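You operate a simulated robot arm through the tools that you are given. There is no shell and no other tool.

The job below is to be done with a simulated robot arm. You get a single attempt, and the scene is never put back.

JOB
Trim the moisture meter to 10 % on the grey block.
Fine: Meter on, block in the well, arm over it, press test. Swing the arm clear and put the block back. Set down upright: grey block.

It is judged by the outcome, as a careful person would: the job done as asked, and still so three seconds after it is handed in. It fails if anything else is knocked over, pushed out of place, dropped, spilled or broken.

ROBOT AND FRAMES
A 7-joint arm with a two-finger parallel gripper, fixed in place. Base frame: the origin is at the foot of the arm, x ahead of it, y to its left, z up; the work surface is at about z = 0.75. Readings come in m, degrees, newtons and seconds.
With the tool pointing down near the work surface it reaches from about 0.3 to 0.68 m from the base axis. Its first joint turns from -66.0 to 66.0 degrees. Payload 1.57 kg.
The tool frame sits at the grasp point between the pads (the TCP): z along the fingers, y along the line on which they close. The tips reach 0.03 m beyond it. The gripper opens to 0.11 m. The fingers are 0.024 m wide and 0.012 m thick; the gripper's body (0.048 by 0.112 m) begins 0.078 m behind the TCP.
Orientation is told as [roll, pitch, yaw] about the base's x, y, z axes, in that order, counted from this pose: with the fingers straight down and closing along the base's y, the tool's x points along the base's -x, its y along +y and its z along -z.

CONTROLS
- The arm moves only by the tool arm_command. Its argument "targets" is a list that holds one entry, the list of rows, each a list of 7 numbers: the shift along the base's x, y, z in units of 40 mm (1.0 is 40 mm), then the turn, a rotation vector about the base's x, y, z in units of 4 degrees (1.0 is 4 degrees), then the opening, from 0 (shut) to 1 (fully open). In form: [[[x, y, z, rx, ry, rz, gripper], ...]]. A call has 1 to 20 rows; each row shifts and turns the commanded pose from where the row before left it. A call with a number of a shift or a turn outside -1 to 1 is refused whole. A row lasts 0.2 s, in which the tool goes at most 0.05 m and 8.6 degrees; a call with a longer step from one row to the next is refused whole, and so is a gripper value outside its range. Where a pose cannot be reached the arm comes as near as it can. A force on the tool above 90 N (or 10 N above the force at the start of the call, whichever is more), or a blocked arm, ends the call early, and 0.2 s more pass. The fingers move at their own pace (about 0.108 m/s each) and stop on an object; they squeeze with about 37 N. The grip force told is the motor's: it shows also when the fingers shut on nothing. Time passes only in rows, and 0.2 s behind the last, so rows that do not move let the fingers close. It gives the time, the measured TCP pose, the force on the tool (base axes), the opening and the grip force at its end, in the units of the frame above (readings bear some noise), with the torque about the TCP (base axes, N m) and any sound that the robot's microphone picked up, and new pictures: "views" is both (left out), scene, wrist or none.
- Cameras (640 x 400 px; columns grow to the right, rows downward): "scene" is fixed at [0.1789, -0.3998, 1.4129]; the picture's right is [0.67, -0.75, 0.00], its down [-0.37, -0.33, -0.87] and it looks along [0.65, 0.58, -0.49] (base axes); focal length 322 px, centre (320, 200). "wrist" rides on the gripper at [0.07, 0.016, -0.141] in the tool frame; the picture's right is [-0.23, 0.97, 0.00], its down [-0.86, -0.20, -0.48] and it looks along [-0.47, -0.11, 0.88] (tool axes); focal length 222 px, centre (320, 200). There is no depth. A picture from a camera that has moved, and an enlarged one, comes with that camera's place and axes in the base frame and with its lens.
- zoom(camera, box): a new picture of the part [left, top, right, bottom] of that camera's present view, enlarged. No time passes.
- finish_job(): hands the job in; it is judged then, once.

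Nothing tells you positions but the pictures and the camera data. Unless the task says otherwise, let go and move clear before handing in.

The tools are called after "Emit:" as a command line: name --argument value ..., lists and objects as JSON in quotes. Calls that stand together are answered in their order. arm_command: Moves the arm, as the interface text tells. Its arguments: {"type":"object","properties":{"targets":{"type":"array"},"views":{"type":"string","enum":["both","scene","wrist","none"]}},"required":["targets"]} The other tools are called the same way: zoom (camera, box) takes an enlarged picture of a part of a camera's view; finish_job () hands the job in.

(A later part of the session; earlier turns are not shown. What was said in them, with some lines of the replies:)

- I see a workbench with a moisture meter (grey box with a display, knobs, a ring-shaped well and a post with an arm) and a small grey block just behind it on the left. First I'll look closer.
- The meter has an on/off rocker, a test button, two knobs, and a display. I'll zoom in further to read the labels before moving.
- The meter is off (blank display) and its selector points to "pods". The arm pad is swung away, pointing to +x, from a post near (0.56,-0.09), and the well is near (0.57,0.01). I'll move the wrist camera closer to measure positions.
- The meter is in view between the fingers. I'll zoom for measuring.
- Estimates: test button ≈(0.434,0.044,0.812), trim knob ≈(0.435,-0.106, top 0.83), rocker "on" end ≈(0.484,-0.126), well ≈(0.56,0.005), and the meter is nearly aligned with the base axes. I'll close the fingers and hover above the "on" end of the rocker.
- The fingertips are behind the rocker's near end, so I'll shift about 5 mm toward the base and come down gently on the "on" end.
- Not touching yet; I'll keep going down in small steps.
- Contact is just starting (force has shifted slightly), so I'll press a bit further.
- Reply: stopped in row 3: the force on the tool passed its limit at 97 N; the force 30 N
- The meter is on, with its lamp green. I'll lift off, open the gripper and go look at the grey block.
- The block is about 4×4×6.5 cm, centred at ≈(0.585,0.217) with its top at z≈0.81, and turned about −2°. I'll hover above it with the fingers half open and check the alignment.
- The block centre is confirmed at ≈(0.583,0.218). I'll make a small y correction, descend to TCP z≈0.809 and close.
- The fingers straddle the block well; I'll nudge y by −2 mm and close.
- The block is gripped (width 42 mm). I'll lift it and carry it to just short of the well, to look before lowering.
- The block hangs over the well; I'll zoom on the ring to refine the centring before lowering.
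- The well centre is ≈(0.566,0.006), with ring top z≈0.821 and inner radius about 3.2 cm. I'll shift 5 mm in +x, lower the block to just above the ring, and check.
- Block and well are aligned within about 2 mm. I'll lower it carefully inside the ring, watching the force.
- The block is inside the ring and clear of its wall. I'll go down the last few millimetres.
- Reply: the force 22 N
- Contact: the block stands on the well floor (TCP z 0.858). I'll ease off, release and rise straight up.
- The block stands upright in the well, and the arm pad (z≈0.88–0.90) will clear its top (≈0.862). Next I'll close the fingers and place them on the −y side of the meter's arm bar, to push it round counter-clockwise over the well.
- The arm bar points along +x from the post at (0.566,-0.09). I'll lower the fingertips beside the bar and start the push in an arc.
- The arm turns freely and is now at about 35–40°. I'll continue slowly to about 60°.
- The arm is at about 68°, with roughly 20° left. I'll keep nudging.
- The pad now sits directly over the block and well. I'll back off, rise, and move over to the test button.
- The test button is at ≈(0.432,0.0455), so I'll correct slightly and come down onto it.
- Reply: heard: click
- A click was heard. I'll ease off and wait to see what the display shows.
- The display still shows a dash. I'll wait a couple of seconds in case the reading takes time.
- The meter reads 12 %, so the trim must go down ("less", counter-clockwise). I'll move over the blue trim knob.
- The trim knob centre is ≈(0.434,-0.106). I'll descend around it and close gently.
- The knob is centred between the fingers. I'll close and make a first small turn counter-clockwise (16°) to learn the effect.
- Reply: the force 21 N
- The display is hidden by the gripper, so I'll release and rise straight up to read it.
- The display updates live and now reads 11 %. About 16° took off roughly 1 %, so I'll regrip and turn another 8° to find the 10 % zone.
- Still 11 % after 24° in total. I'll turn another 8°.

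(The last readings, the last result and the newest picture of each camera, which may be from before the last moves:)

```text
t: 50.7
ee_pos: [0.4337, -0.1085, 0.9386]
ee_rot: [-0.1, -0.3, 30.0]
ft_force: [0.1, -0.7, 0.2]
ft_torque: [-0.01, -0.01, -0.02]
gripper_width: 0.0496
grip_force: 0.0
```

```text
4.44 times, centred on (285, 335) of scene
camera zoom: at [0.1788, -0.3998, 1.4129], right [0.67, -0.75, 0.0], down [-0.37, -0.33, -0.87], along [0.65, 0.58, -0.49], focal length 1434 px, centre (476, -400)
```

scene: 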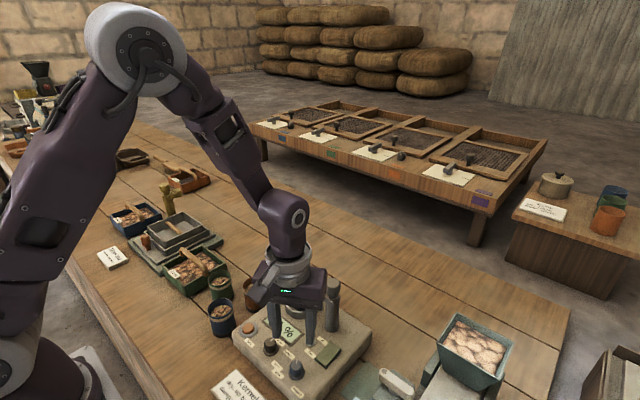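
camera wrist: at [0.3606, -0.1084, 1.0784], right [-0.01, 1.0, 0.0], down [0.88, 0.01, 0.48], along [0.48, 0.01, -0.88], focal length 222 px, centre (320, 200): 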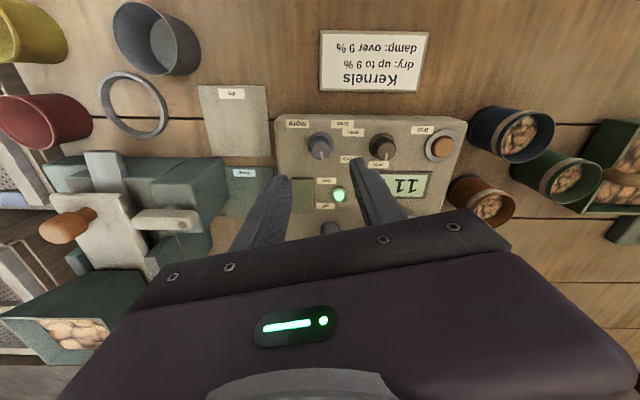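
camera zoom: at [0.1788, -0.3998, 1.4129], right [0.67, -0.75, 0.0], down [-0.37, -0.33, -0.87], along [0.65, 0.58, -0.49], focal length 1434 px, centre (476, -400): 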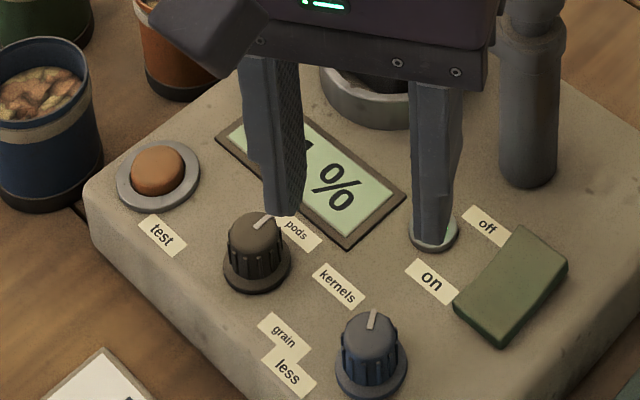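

I can't read the digits with the finger in the way, so I'll rise further to see the display.

Emit:
arm_command --targets '[[[0, 0, 1, 0, 0, 0, 0.45], [0, 0, 1, 0, 0, 0, 0.45], [0, 0, 1, 0, 0, 0, 0.45], [0, 0, 0, 0, 0, 0, 0.45]]]' --views "none"

Emit:
zoom --camera "scene" --box '[235, 290, 335, 380]'

Emit:
zoom --camera "wrist" --box '[240, 100, 480, 240]'

```text
t: 51.7
ee_pos: [0.4352, -0.108, 1.0599]
ee_rot: [-0.1, -0.2, 30.1]
ft_force: [-0.8, -0.7, 0.3]
ft_torque: [0.01, 0.01, -0.04]
gripper_width: 0.0493
grip_force: 0.1
```

```text
4.44 times, centred on (285, 335) of scene
camera zoom: at [0.1789, -0.3998, 1.4129], right [0.67, -0.75, 0.0], down [-0.37, -0.33, -0.87], along [0.65, 0.58, -0.49], focal length 1434 px, centre (476, -400)
```

zoom: 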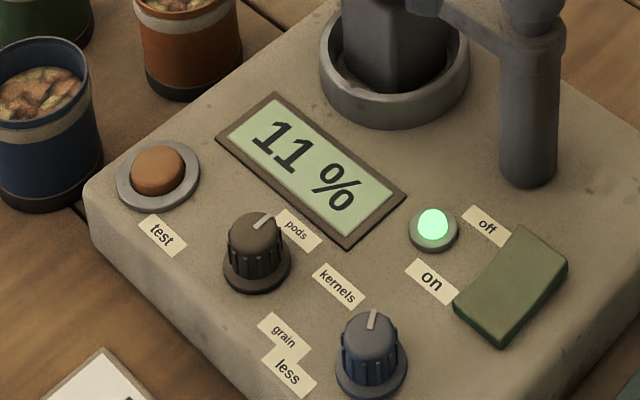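

```text
2.67 times, centred on (360, 170) of wrist
camera zoom: at [0.3641, -0.1279, 1.2005], right [-0.29, 0.96, 0.0], down [0.84, 0.25, 0.48], along [0.46, 0.14, -0.88], focal length 592 px, centre (213, 280)
```

zoom: 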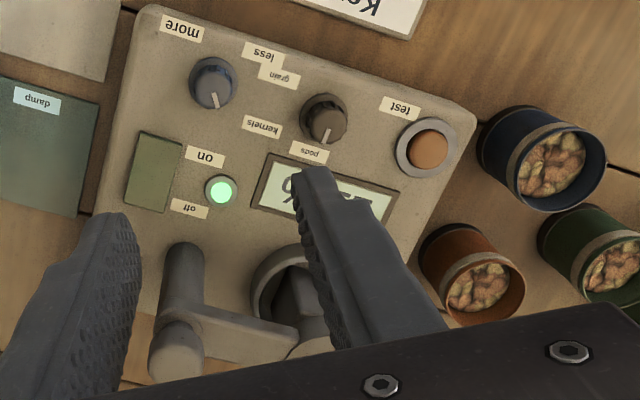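

Still 11 % at about 32°, so the scale is near 25–30° per 1 %. I'll unwind the wrist while coming down, regrip and turn 12° more.

Emit:
arm_command --targets '[[[0, 0, -0.6, 0, 0, -1, 0.45], [0, 0, -0.6, 0, 0, -1, 0.45], [0, 0, -0.6, 0, 0, -1, 0.45], [0, 0, -0.6, 0, 0, -1, 0.45], [0, 0, -0.6, 0, 0, -1, 0.45], [0, 0, -0.6, 0, 0, -1, 0.45], [0, 0, -0.6, 0, 0, -1, 0.45], [0, 0, -0.6, 0, 0, -1, 0.45], [0, 0, 0, 0, 0, 0, 0.45]]]' --views "none"

Emit:
zoom --camera "wrist" --box '[240, 120, 400, 240]'

```text
t: 53.7
ee_pos: [0.4329, -0.1081, 0.8662]
ee_rot: [0.0, -0.2, -2.1]
ft_force: [0.5, -0.2, -0.1]
ft_torque: [0.03, 0.0, -0.02]
gripper_width: 0.0497
grip_force: 0.1
```

```text
3.33 times, centred on (320, 180) of wrist
camera zoom: at [0.3628, -0.0894, 1.006], right [0.26, 0.96, 0.0], down [0.85, -0.23, 0.48], along [0.47, -0.13, -0.88], focal length 740 px, centre (320, 267)
```

zoom: 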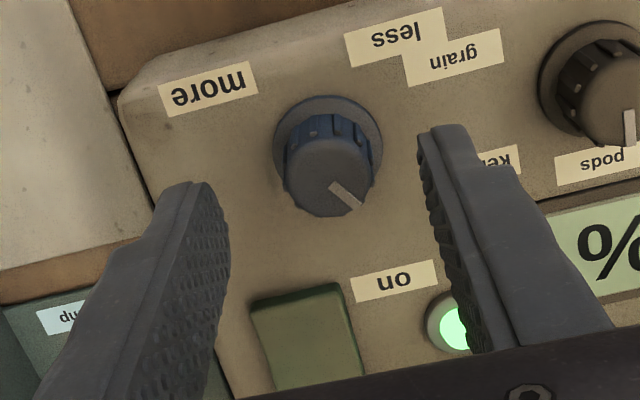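

The knob has turned about 32°, as expected. Now grip, turn 12° more, release and rise to read.

Emit:
arm_command --targets '[[[0, 0.03, -0.7, 0, 0, 0, 0.45], [0, 0, 0, 0, 0, 0, 0.45], [0, 0, 0, 0, 0, 0, 0.15], [0, 0, 0, 0, 0, 0, 0.15], [0, 0, 0, 0, 0, 0, 0.15], [0, 0, 0, 0, 0, 1, 0.15], [0, 0, 0, 0, 0, 1, 0.15], [0, 0, 0, 0, 0, 1, 0.15], [0, 0, 0, 0, 0, 0, 0.15], [0, 0, 0, 0, 0, 0, 0.45], [0, 0, 0, 0, 0, 0, 0.45], [0, 0, 0.5, 0, 0, 0, 0.45], [0, 0, 1, 0, 0, 0, 0.45], [0, 0, 1, 0, 0, 0, 0.45], [0, 0, 1, 0, 0, 0, 0.45], [0, 0, 1, 0, 0, 0, 0.45], [0, 0, 1, 0, 0, 0, 0.45], [0, 0, 0, 0, 0, 0, 0.45]]]' --views "none"

Emit:
zoom --camera "scene" --box '[235, 290, 335, 380]'

```text
t: 57.5
ee_pos: [0.4355, -0.1064, 1.0591]
ee_rot: [-0.1, -0.2, 10.1]
ft_force: [-0.3, 0.0, -0.1]
ft_torque: [-0.01, -0.01, -0.03]
gripper_width: 0.0493
grip_force: 0.0
```

```text
4.44 times, centred on (285, 335) of scene
camera zoom: at [0.1788, -0.3998, 1.4129], right [0.67, -0.75, 0.0], down [-0.37, -0.33, -0.87], along [0.65, 0.58, -0.49], focal length 1434 px, centre (476, -400)
```

zoom: 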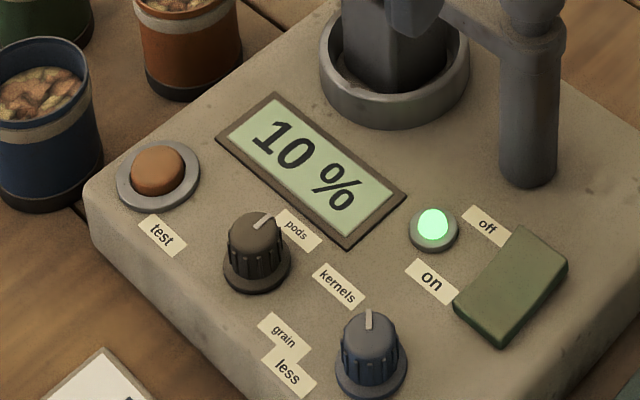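

It reads 10 %. To avoid sitting on the edge of rounding, I'll turn another 8° toward the middle of the 10 % band and check that it still reads 10.

Emit:
arm_command --targets '[[[0, 0, -1, 0, 0, 0, 0.45], [0, 0, -1, 0, 0, 0, 0.45], [0, 0, -1, 0, 0, 0, 0.45], [0, 0, -1, 0, 0, 0, 0.45], [0, 0, -1, 0, 0, 0, 0.45], [0, 0, -0.5, 0, 0, 0, 0.45], [0, 0, 0, 0, 0, 0, 0.45], [0, 0, 0, 0, 0, 0, 0.15], [0, 0, 0, 0, 0, 0, 0.15], [0, 0, 0, 0, 0, 0, 0.15], [0, 0, 0, 0, 0, 1, 0.15], [0, 0, 0, 0, 0, 1, 0.15], [0, 0, 0, 0, 0, 0, 0.15], [0, 0, 0, 0, 0, 0, 0.45], [0, 0, 0, 0, 0, 0, 0.45], [0, 0, 0.5, 0, 0, 0, 0.45], [0, 0, 1, 0, 0, 0, 0.45], [0, 0, 1, 0, 0, 0, 0.45], [0, 0, 1, 0, 0, 0, 0.45], [0, 0, 1, 0, 0, 0, 0.45]]]' --views "none"

Emit:
zoom --camera "scene" --box '[235, 290, 335, 380]'

```text
t: 61.7
ee_pos: [0.4365, -0.105, 1.0189]
ee_rot: [-0.1, -0.2, 17.9]
ft_force: [-0.2, 0.1, 0.4]
ft_torque: [0.01, -0.03, 0.0]
gripper_width: 0.0498
grip_force: 0.0
```

```text
4.44 times, centred on (285, 335) of scene
camera zoom: at [0.1789, -0.3998, 1.4129], right [0.67, -0.75, 0.0], down [-0.37, -0.33, -0.87], along [0.65, 0.58, -0.49], focal length 1434 px, centre (476, -400)
```

zoom: 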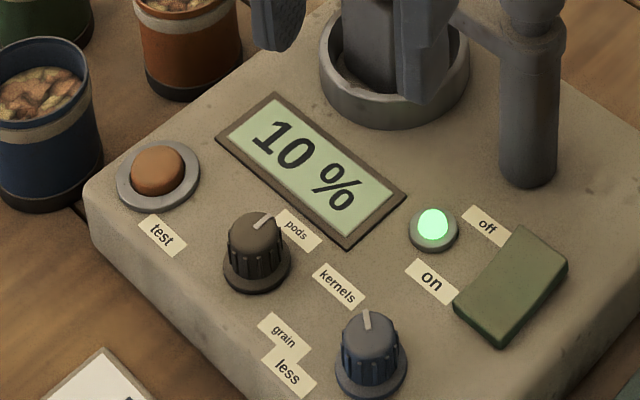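

It still reads 10 %, inside the band. Now I'll close the fingers and come down on the −x side of the meter's arm bar, to swing it back clear.

Emit:
arm_command --targets '[[[0.428, 0.328, 0, 0, 0, -1, 0], [0.428, 0.328, 0, 0, 0, -1, 0], [0.428, 0.328, 0, 0, 0, -1, 0], [0.428, 0.328, 0, 0, 0, -1, 0], [0.428, 0.328, 0, 0, 0, -1, 0], [0, 0, -0.9, 0, 0, 0, 0], [0, 0, 0, 0, 0, 0, 0]]]'

Emit:
zoom --camera "wrist" --box '[220, 80, 420, 240]'

Emit:
zoom --camera "scene" --box '[240, 230, 390, 350]'

```text
t: 63.3
ee_pos: [0.5196, -0.0417, 0.9828]
ee_rot: [-0.2, -0.2, -2.1]
ft_force: [0.2, -0.4, 0.4]
ft_torque: [0.03, 0.01, -0.05]
gripper_width: 0.0003
grip_force: 21.2
camera wrist: at [0.4482, -0.022, 1.1236], right [0.26, 0.97, 0.0], down [0.85, -0.23, 0.48], along [0.46, -0.13, -0.88], focal length 222 px, centre (320, 200)
```

scene: 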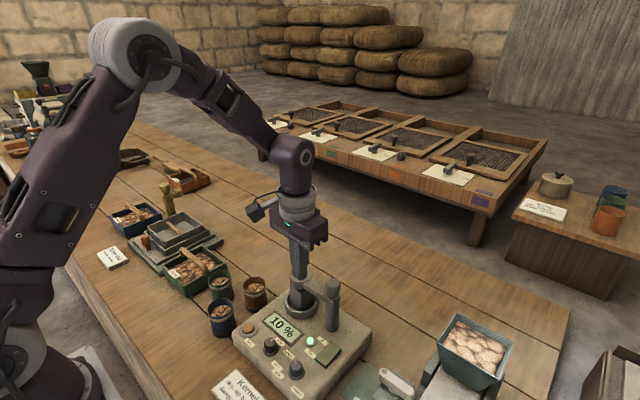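
wrist: 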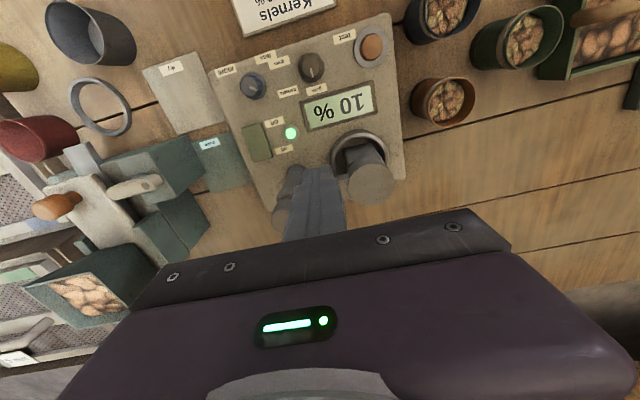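

```text
2.50 times, centred on (320, 160) of wrist
camera zoom: at [0.4482, -0.022, 1.1236], right [0.26, 0.97, 0.0], down [0.85, -0.23, 0.48], along [0.46, -0.13, -0.88], focal length 555 px, centre (320, 300)
```

zoom: 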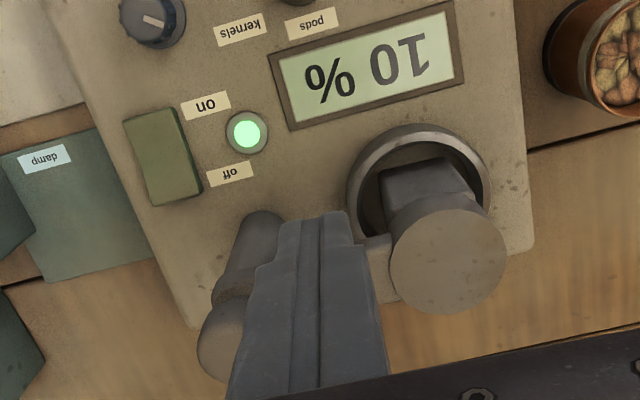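

```text
3.33 times, centred on (315, 290) of scene
camera zoom: at [0.1789, -0.3998, 1.4129], right [0.67, -0.75, 0.0], down [-0.37, -0.33, -0.87], along [0.65, 0.58, -0.49], focal length 1075 px, centre (337, -100)
```

zoom: 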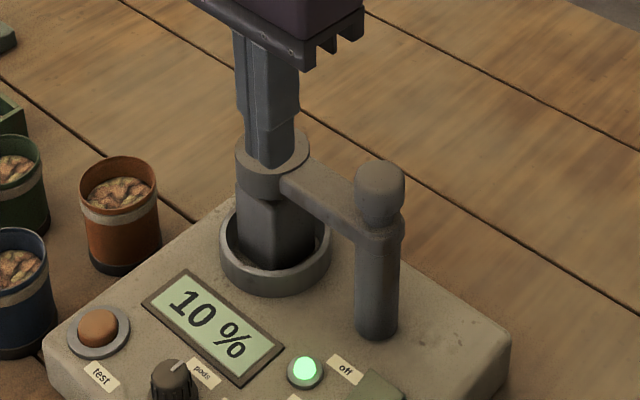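

Clear of the bar. I'll descend and push it clockwise (toward +x), slowly.

Emit:
arm_command --targets '[[[0, 0, -0.7, 0, 0, 0, 0], [0, 0, -0.7, 0, 0, 0, 0], [0, 0, -0.5, 0, 0, 0, 0], [0.2, 0.025, 0, 0, 0, 0, 0], [0.175, 0.025, 0, 0, 0, 0, 0], [0.215, 0.08, 0, 0, 0, 0, 0], [0.215, 0.08, 0, 0, 0, 0, 0], [0.17, 0.03, 0, 0, 0, 0, 0], [0.17, 0.03, 0, 0, 0, 0, 0], [0.19, -0.02, 0, 0, 0, 0, 0], [0.19, -0.02, 0, 0, 0, 0, 0], [0, 0, 0, 0, 0, 0, 0]]]' --views "none"

Emit:
zoom --camera "wrist" --box '[220, 60, 420, 240]'

Emit:
zoom --camera "scene" --box '[240, 230, 390, 350]'

```text
t: 65.9
ee_pos: [0.5815, -0.0326, 0.9053]
ee_rot: [-0.1, -0.2, -2.0]
ft_force: [0.0, 1.3, 0.2]
ft_torque: [0.04, -0.02, -0.03]
gripper_width: 0.0
grip_force: 21.2
```

```text
2.22 times, centred on (320, 150) of wrist
camera zoom: at [0.5101, -0.0134, 1.047], right [0.26, 0.97, 0.0], down [0.85, -0.23, 0.48], along [0.47, -0.13, -0.88], focal length 494 px, centre (320, 311)
```

zoom: 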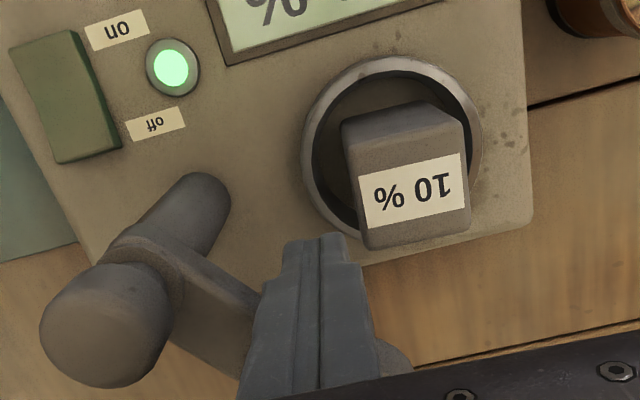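

```text
3.33 times, centred on (315, 290) of scene
camera zoom: at [0.1789, -0.3998, 1.4129], right [0.67, -0.75, 0.0], down [-0.37, -0.33, -0.87], along [0.65, 0.58, -0.49], focal length 1075 px, centre (337, -100)
```

zoom: 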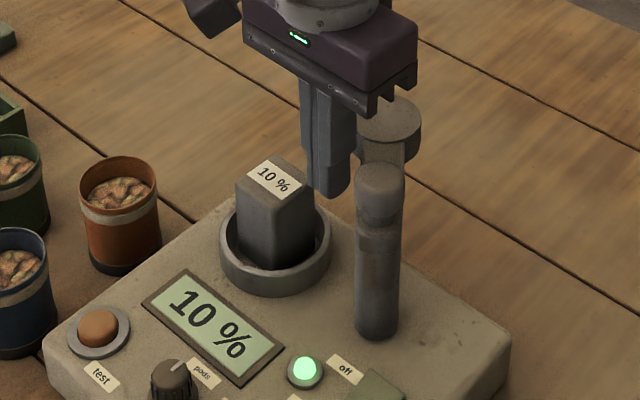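

The pad is off the block, which hasn't moved. I'll keep swinging the arm back to near its original position.

Emit:
arm_command --targets '[[[0.185, -0.08, 0, 0, 0, 0, 0], [0.185, -0.08, 0, 0, 0, 0, 0], [0.16, -0.14, 0, 0, 0, 0, 0], [0.16, -0.14, 0, 0, 0, 0, 0], [0.09, -0.115, 0, 0, 0, 0, 0], [0.08, -0.115, 0, 0, 0, 0, 0], [0, 0, 0, 0, 0, 0, 0]]]' --views "none"

Emit:
zoom --camera "wrist" --box '[220, 60, 420, 240]'

Emit:
zoom --camera "scene" --box '[240, 230, 390, 350]'

```text
t: 67.5
ee_pos: [0.614, -0.0581, 0.9057]
ee_rot: [0.2, -0.1, -1.9]
ft_force: [-10.3, 13.6, 6.0]
ft_torque: [0.15, 0.09, 0.06]
gripper_width: 0.0
grip_force: 21.3
```

```text
2.22 times, centred on (320, 150) of wrist
camera zoom: at [0.5433, -0.0385, 1.0469], right [0.26, 0.97, 0.0], down [0.85, -0.23, 0.48], along [0.46, -0.12, -0.88], focal length 494 px, centre (320, 311)
```

zoom: 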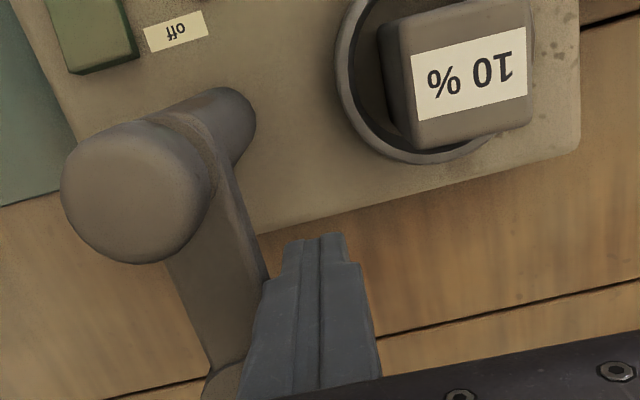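

```text
3.33 times, centred on (315, 290) of scene
camera zoom: at [0.1785, -0.3994, 1.413], right [0.67, -0.75, 0.0], down [-0.37, -0.33, -0.87], along [0.65, 0.58, -0.49], focal length 1075 px, centre (337, -100)
```

zoom: 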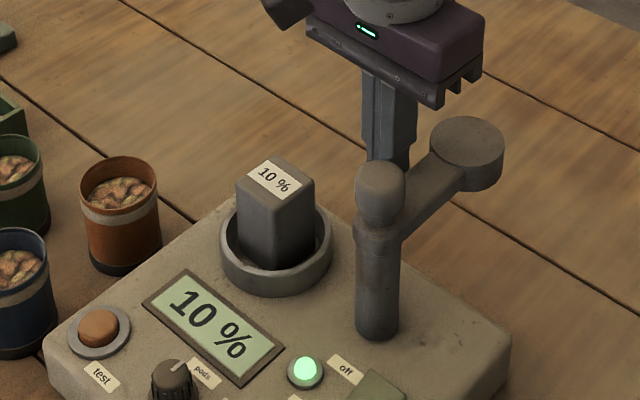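

The arm is back against its original stop (a slight force), and the block is upright. I'll back off, rise, open and go over the block.

Emit:
arm_command --targets '[[[-0.05, 0.2, 0, 0, 0, 0, 0], [0, 0, 0.8, 0, 0, 0, 0], [0, 0, 0.9, 0, 0, 0, 0], [0, 0, 0.8, 0, 0, 0, 0.3], [-0.59, 0.6, 0, 0, 0, 0, 0.65], [-0.59, 0.6, 0, 0, 0, 0, 0.65], [0, 0, -0.6, 0, 0, 0, 0.65], [0, 0, 0, 0, 0, 0, 0.65]]]'

Emit:
zoom --camera "wrist" --box '[240, 120, 400, 240]'

Emit:
zoom --camera "scene" --box '[240, 230, 390, 350]'

```text
t: 69.3
ee_pos: [0.5679, -0.0039, 0.9822]
ee_rot: [0.0, -0.2, -2.0]
ft_force: [-0.1, 0.0, 0.5]
ft_torque: [-0.01, -0.02, 0.03]
gripper_width: 0.0716
grip_force: 0.1
camera wrist: at [0.4962, 0.0156, 1.1229], right [0.26, 0.97, 0.0], down [0.85, -0.23, 0.48], along [0.46, -0.13, -0.88], focal length 222 px, centre (320, 200)
```

scene: 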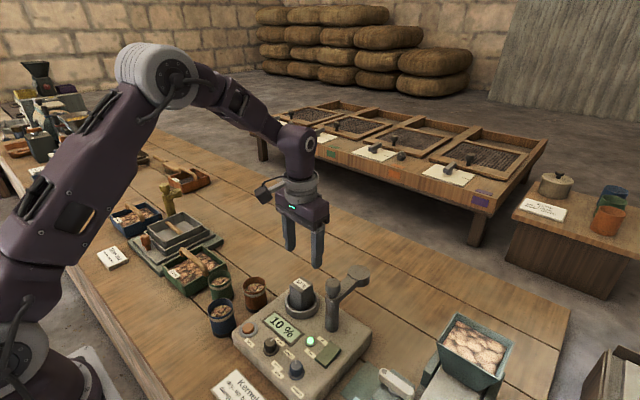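
wrist: 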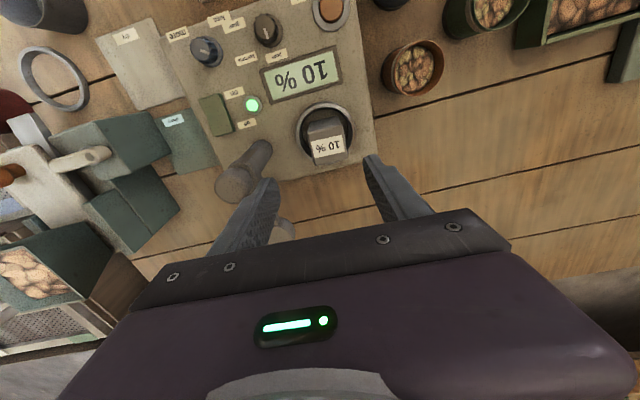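

```text
3.33 times, centred on (320, 180) of wrist
camera zoom: at [0.4962, 0.0156, 1.1229], right [0.26, 0.97, 0.0], down [0.85, -0.23, 0.48], along [0.46, -0.13, -0.88], focal length 740 px, centre (320, 267)
```

zoom: 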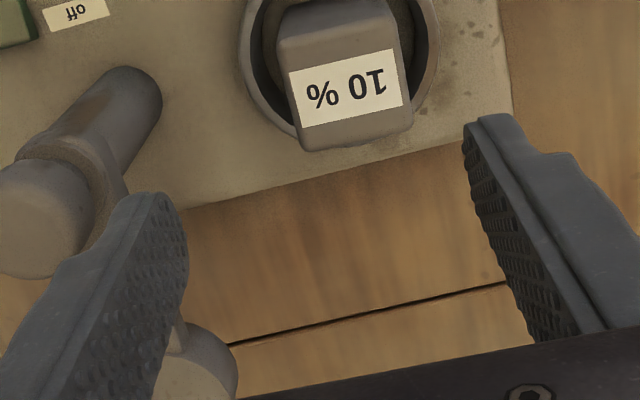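

```text
3.33 times, centred on (315, 290) of scene
camera zoom: at [0.1789, -0.3998, 1.4129], right [0.67, -0.75, 0.0], down [-0.37, -0.33, -0.87], along [0.65, 0.58, -0.49], focal length 1075 px, centre (337, -100)
```

zoom: 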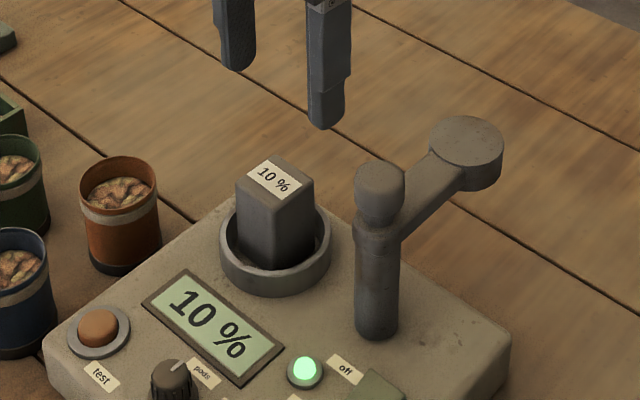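

The block top is at ≈(0.564,0.006). I'll adjust, descend around it, and check before gripping.

Emit:
arm_command --targets '[[[-0.08, 0.25, -0.6, 0, 0, 0, 0.65], [0, 0, -0.8, 0, 0, 0, 0.65], [0, 0, -0.8, 0, 0, 0, 0.65], [0, 0, -0.6, 0, 0, 0, 0.65], [0, 0, -0.2, 0, 0, 0, 0.65], [0, 0, 0, 0, 0, 0, 0.65]]]' --views "none"

Emit:
zoom --camera "wrist" --box '[240, 120, 400, 240]'

Emit:
zoom --camera "scene" --box '[270, 250, 350, 330]'

```text
t: 70.7
ee_pos: [0.5632, 0.0053, 0.8614]
ee_rot: [-0.1, -0.1, -2.1]
ft_force: [-0.5, -0.1, -0.1]
ft_torque: [0.01, -0.01, 0.01]
gripper_width: 0.0716
grip_force: 0.1
```

```text
3.33 times, centred on (320, 180) of wrist
camera zoom: at [0.492, 0.0249, 1.0029], right [0.26, 0.97, 0.0], down [0.85, -0.23, 0.48], along [0.46, -0.13, -0.88], focal length 740 px, centre (320, 267)
```

zoom: 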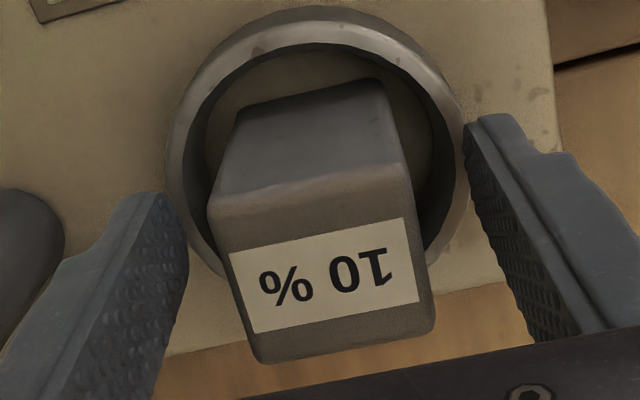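

```text
5.00 times, centred on (310, 290) of scene
camera zoom: at [0.1789, -0.3998, 1.4129], right [0.67, -0.75, 0.0], down [-0.37, -0.33, -0.87], along [0.65, 0.58, -0.49], focal length 1613 px, centre (370, -250)
```

zoom: 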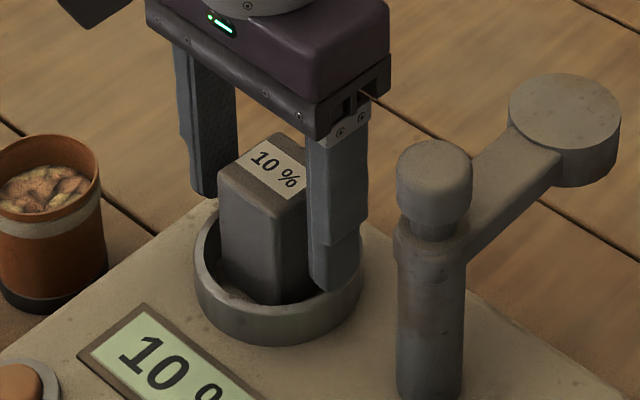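

Well straddled. I'll grip, lift, and carry the block back over its original spot (0.585, 0.217).

Emit:
arm_command --targets '[[[0, 0, 0, 0, 0, 0, 0.3], [0, 0, 0, 0, 0, 0, 0.2], [0, 0, 0, 0, 0, 0, 0.2], [0, 0, 0, 0, 0, 0, 0.2], [0, 0, 0.5, 0, 0, 0, 0.2], [0, 0, 0.7, 0, 0, 0, 0.2], [0, 0, 0.7, 0, 0, 0, 0.2], [0, 0, 0.6, 0, 0, 0, 0.2], [0.09, 0.88, 0, 0, 0, 0, 0.2], [0.09, 0.88, 0, 0, 0, 0, 0.2], [0.09, 0.88, 0, 0, 0, 0, 0.2], [0.09, 0.88, 0, 0, 0, 0, 0.2], [0.09, 0.88, 0, 0, 0, 0, 0.2], [0.09, 0.88, 0, 0, 0, 0, 0.2], [0, 0, 0, 0, 0, 0, 0.2]]]'

Emit:
zoom --camera "scene" --box '[200, 200, 350, 320]'

Emit:
zoom --camera "wrist" --box '[240, 120, 400, 240]'

```text
t: 73.9
ee_pos: [0.5847, 0.2178, 0.9634]
ee_rot: [-0.1, -0.2, -2.0]
ft_force: [0.4, 0.1, -1.5]
ft_torque: [0.01, 0.02, 0.01]
gripper_width: 0.0415
grip_force: 36.9
camera wrist: at [0.5147, 0.2376, 1.1041], right [0.26, 0.97, 0.0], down [0.85, -0.23, 0.48], along [0.46, -0.13, -0.88], focal length 222 px, centre (320, 200)
```

scene: 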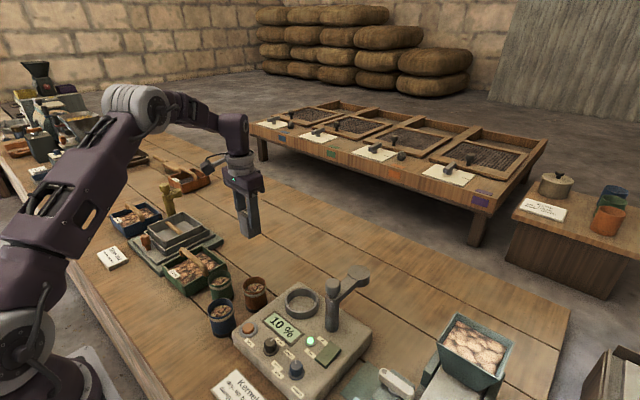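
wrist: 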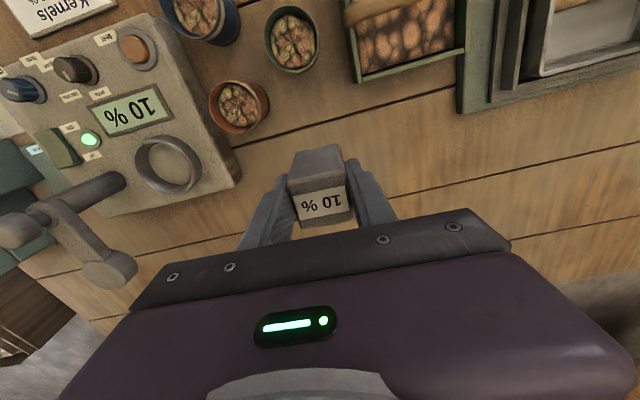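

```text
3.33 times, centred on (275, 260) of scene
camera zoom: at [0.1789, -0.3997, 1.4129], right [0.67, -0.75, 0.0], down [-0.37, -0.33, -0.87], along [0.65, 0.58, -0.49], focal length 1075 px, centre (470, 0)
```

zoom: 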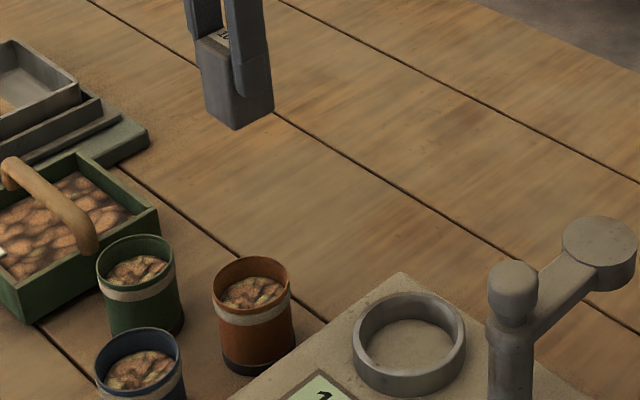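

```text
3.33 times, centred on (320, 180) of wrist
camera zoom: at [0.5147, 0.2376, 1.1041], right [0.26, 0.97, 0.0], down [0.85, -0.23, 0.48], along [0.46, -0.13, -0.88], focal length 740 px, centre (320, 267)
```

zoom: 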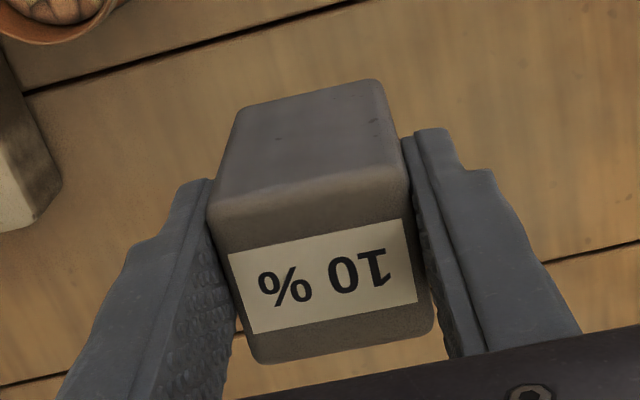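

Over the original spot and still reading 10 %. I'll lower to just above the table, then touch down gently.

Emit:
arm_command --targets '[[[0, -0.02, -0.9, 0, 0, 0, 0.2], [0, 0, -0.9, 0, 0, 0, 0.2], [0, 0, -0.9, 0, 0, 0, 0.2], [0, 0, -0.6, 0, 0, 0, 0.2], [0, 0, -0.25, 0, 0, 0, 0.2], [0, 0, 0, 0, 0, 0, 0.2]]]' --views "none"

Emit:
zoom --camera "scene" --box '[210, 220, 310, 300]'

```text
t: 75.3
ee_pos: [0.584, 0.2193, 0.821]
ee_rot: [-0.1, -0.2, -1.9]
ft_force: [0.6, 0.2, -1.4]
ft_torque: [-0.02, 0.0, 0.0]
gripper_width: 0.0415
grip_force: 36.8
```

```text
5.00 times, centred on (260, 260) of scene
camera zoom: at [0.1789, -0.3998, 1.4129], right [0.67, -0.75, 0.0], down [-0.37, -0.33, -0.87], along [0.65, 0.58, -0.49], focal length 1613 px, centre (620, -100)
```

zoom: 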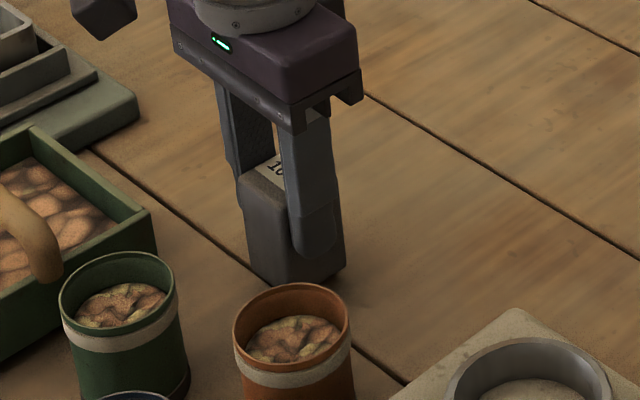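

Emit:
arm_command --targets '[[[0, -0.03, -0.08, 0, 0, 0, 0.2], [0, 0, -0.05, 0, 0, 0, 0.2], [0, 0, 0, 0, 0, 0, 0.2]]]' --views "none"

```text
t: 76.1
ee_pos: [0.5843, 0.2161, 0.817]
ee_rot: [-0.1, -0.2, -2.0]
ft_force: [0.4, -0.8, -1.6]
ft_torque: [-0.01, 0.04, 0.03]
gripper_width: 0.0415
grip_force: 37.2
```

Emit:
arm_command --targets '[[[0, 0, -0.05, 0, 0, 0, 0.2], [0, 0, 0, 0, 0, 0, 0.2]]]' --views "none"

```text
t: 76.7
ee_pos: [0.5839, 0.2154, 0.8139]
ee_rot: [-0.1, 0.0, -2.0]
ft_force: [0.1, -0.5, -1.8]
ft_torque: [0.0, 0.0, 0.01]
gripper_width: 0.0415
grip_force: 36.9
```

Emit:
arm_command --targets '[[[0, 0, -0.04, 0, 0, 0, 0.2], [0, 0, 0, 0, 0, 0, 0.2]]]' --views "none"

Emit:
zoom --camera "scene" --box '[210, 220, 310, 300]'

```text
t: 77.3
ee_pos: [0.5837, 0.2164, 0.8127]
ee_rot: [-0.2, -0.2, -2.0]
ft_force: [-1.8, -0.5, 2.8]
ft_torque: [0.07, 0.08, 0.03]
gripper_width: 0.0415
grip_force: 37.0
```

```text
5.00 times, centred on (260, 260) of scene
camera zoom: at [0.1788, -0.3998, 1.4129], right [0.67, -0.75, 0.0], down [-0.37, -0.33, -0.87], along [0.65, 0.58, -0.49], focal length 1613 px, centre (620, -100)
```

zoom: 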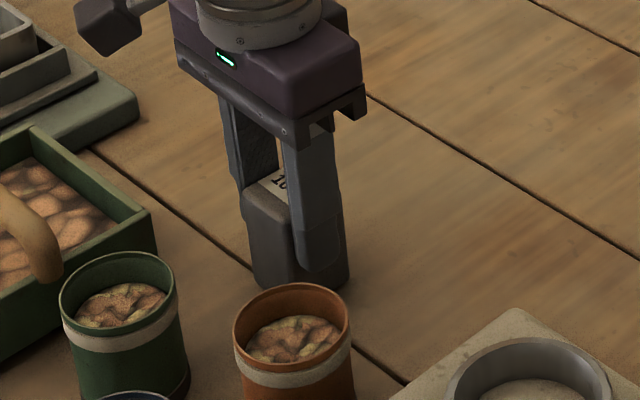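

The block just touches the table (a light upward force, 2.8 N). I'll release and rise straight up.

Emit:
arm_command --targets '[[[0, 0, 0, 0, 0, 0, 0.45], [0, 0, 0, 0, 0, 0, 0.65], [0, 0, 0, 0, 0, 0, 0.65], [0, 0, 0.5, 0, 0, 0, 0.65], [0, 0, 0.9, 0, 0, 0, 0.65], [0, 0, 1, 0, 0, 0, 0.65], [0, 0, 1, 0, 0, 0, 0.65], [0, 0, 1, 0, 0, 0, 0.65], [-0.8, 0, 0.3, 0, 0, 0, 0.65], [-0.8, 0, 0.3, 0, 0, 0, 0.65], [-0.8, 0, 0.3, 0, 0, 0, 0.65], [0, 0, 0, 0, 0, 0, 0.65]]]'

Emit:
zoom --camera "scene" --box '[200, 230, 390, 380]'

Emit:
zoom --camera "wrist" --box '[120, 80, 420, 240]'

```text
t: 79.9
ee_pos: [0.4876, 0.2151, 1.025]
ee_rot: [-0.1, -0.2, -1.9]
ft_force: [0.3, -0.1, 0.4]
ft_torque: [0.02, -0.04, 0.01]
gripper_width: 0.0714
grip_force: 0.1
camera wrist: at [0.417, 0.2345, 1.1659], right [0.26, 0.97, 0.0], down [0.85, -0.23, 0.48], along [0.46, -0.13, -0.88], focal length 222 px, centre (320, 200)
```

scene: 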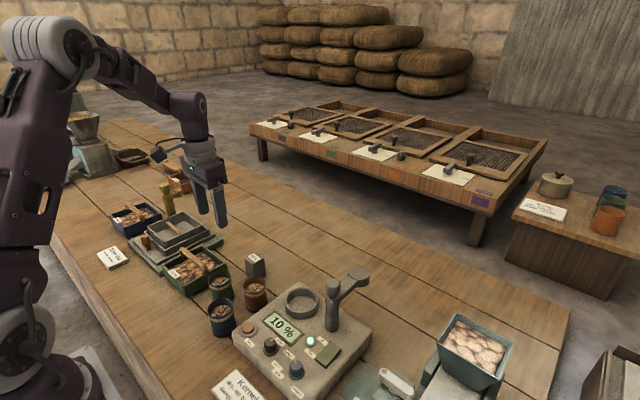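
wrist: 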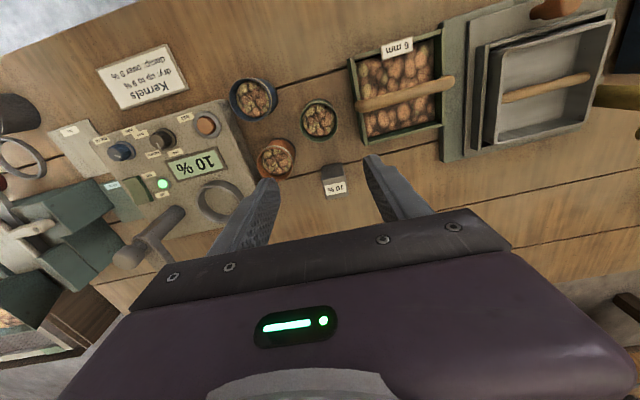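

```text
2.67 times, centred on (295, 305) of scene
camera zoom: at [0.1788, -0.3998, 1.4129], right [0.67, -0.75, 0.0], down [-0.37, -0.33, -0.87], along [0.65, 0.58, -0.49], focal length 860 px, centre (387, -80)
```

zoom: 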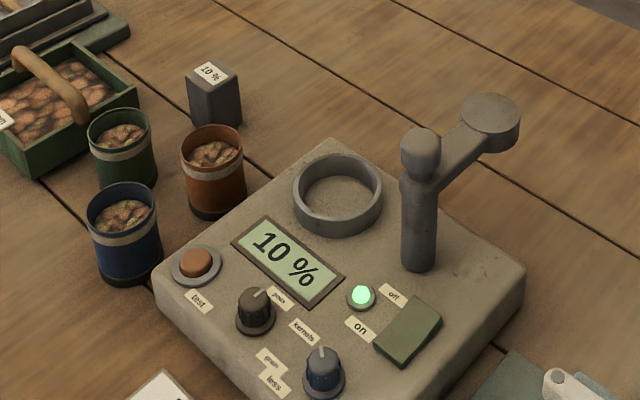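

```text
2.13 times, centred on (270, 160) of wrist
camera zoom: at [0.417, 0.2345, 1.1659], right [0.26, 0.97, 0.0], down [0.85, -0.23, 0.48], along [0.46, -0.13, -0.88], focal length 474 px, centre (427, 285)
```

zoom: 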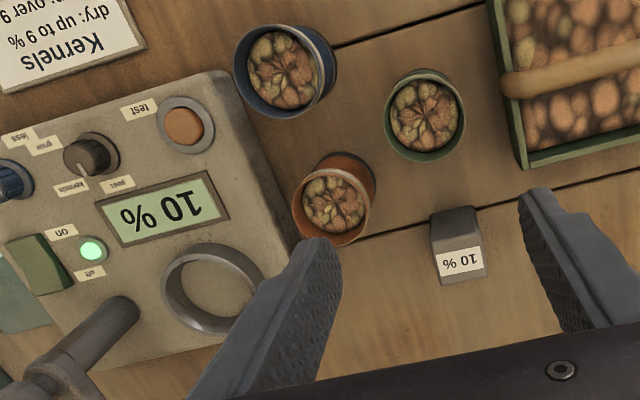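

The meter shows 10 %, its arm is swung clear, and the grey block stands upright at its original spot. Nothing else has moved and the gripper is empty and clear, so I'm handing in.

Emit:
finish_job

```text
The job is handed in.
```

The moisture meter now reads 10 % on the grey block. It first read 12 %, and I turned the trim knob about 52° toward "less". After it reached 10 %, I gave it another 8° so it isn't right on the edge of 11 %. The display followed the knob live, so I didn't press test again after trimming.

The meter's arm is swung back to where it started. The block stands upright within a few millimetres of its original spot.

I left the meter on and its selector on "pods", as I found it. The last pictures show nothing else moved, and the gripper is empty and clear of everything.
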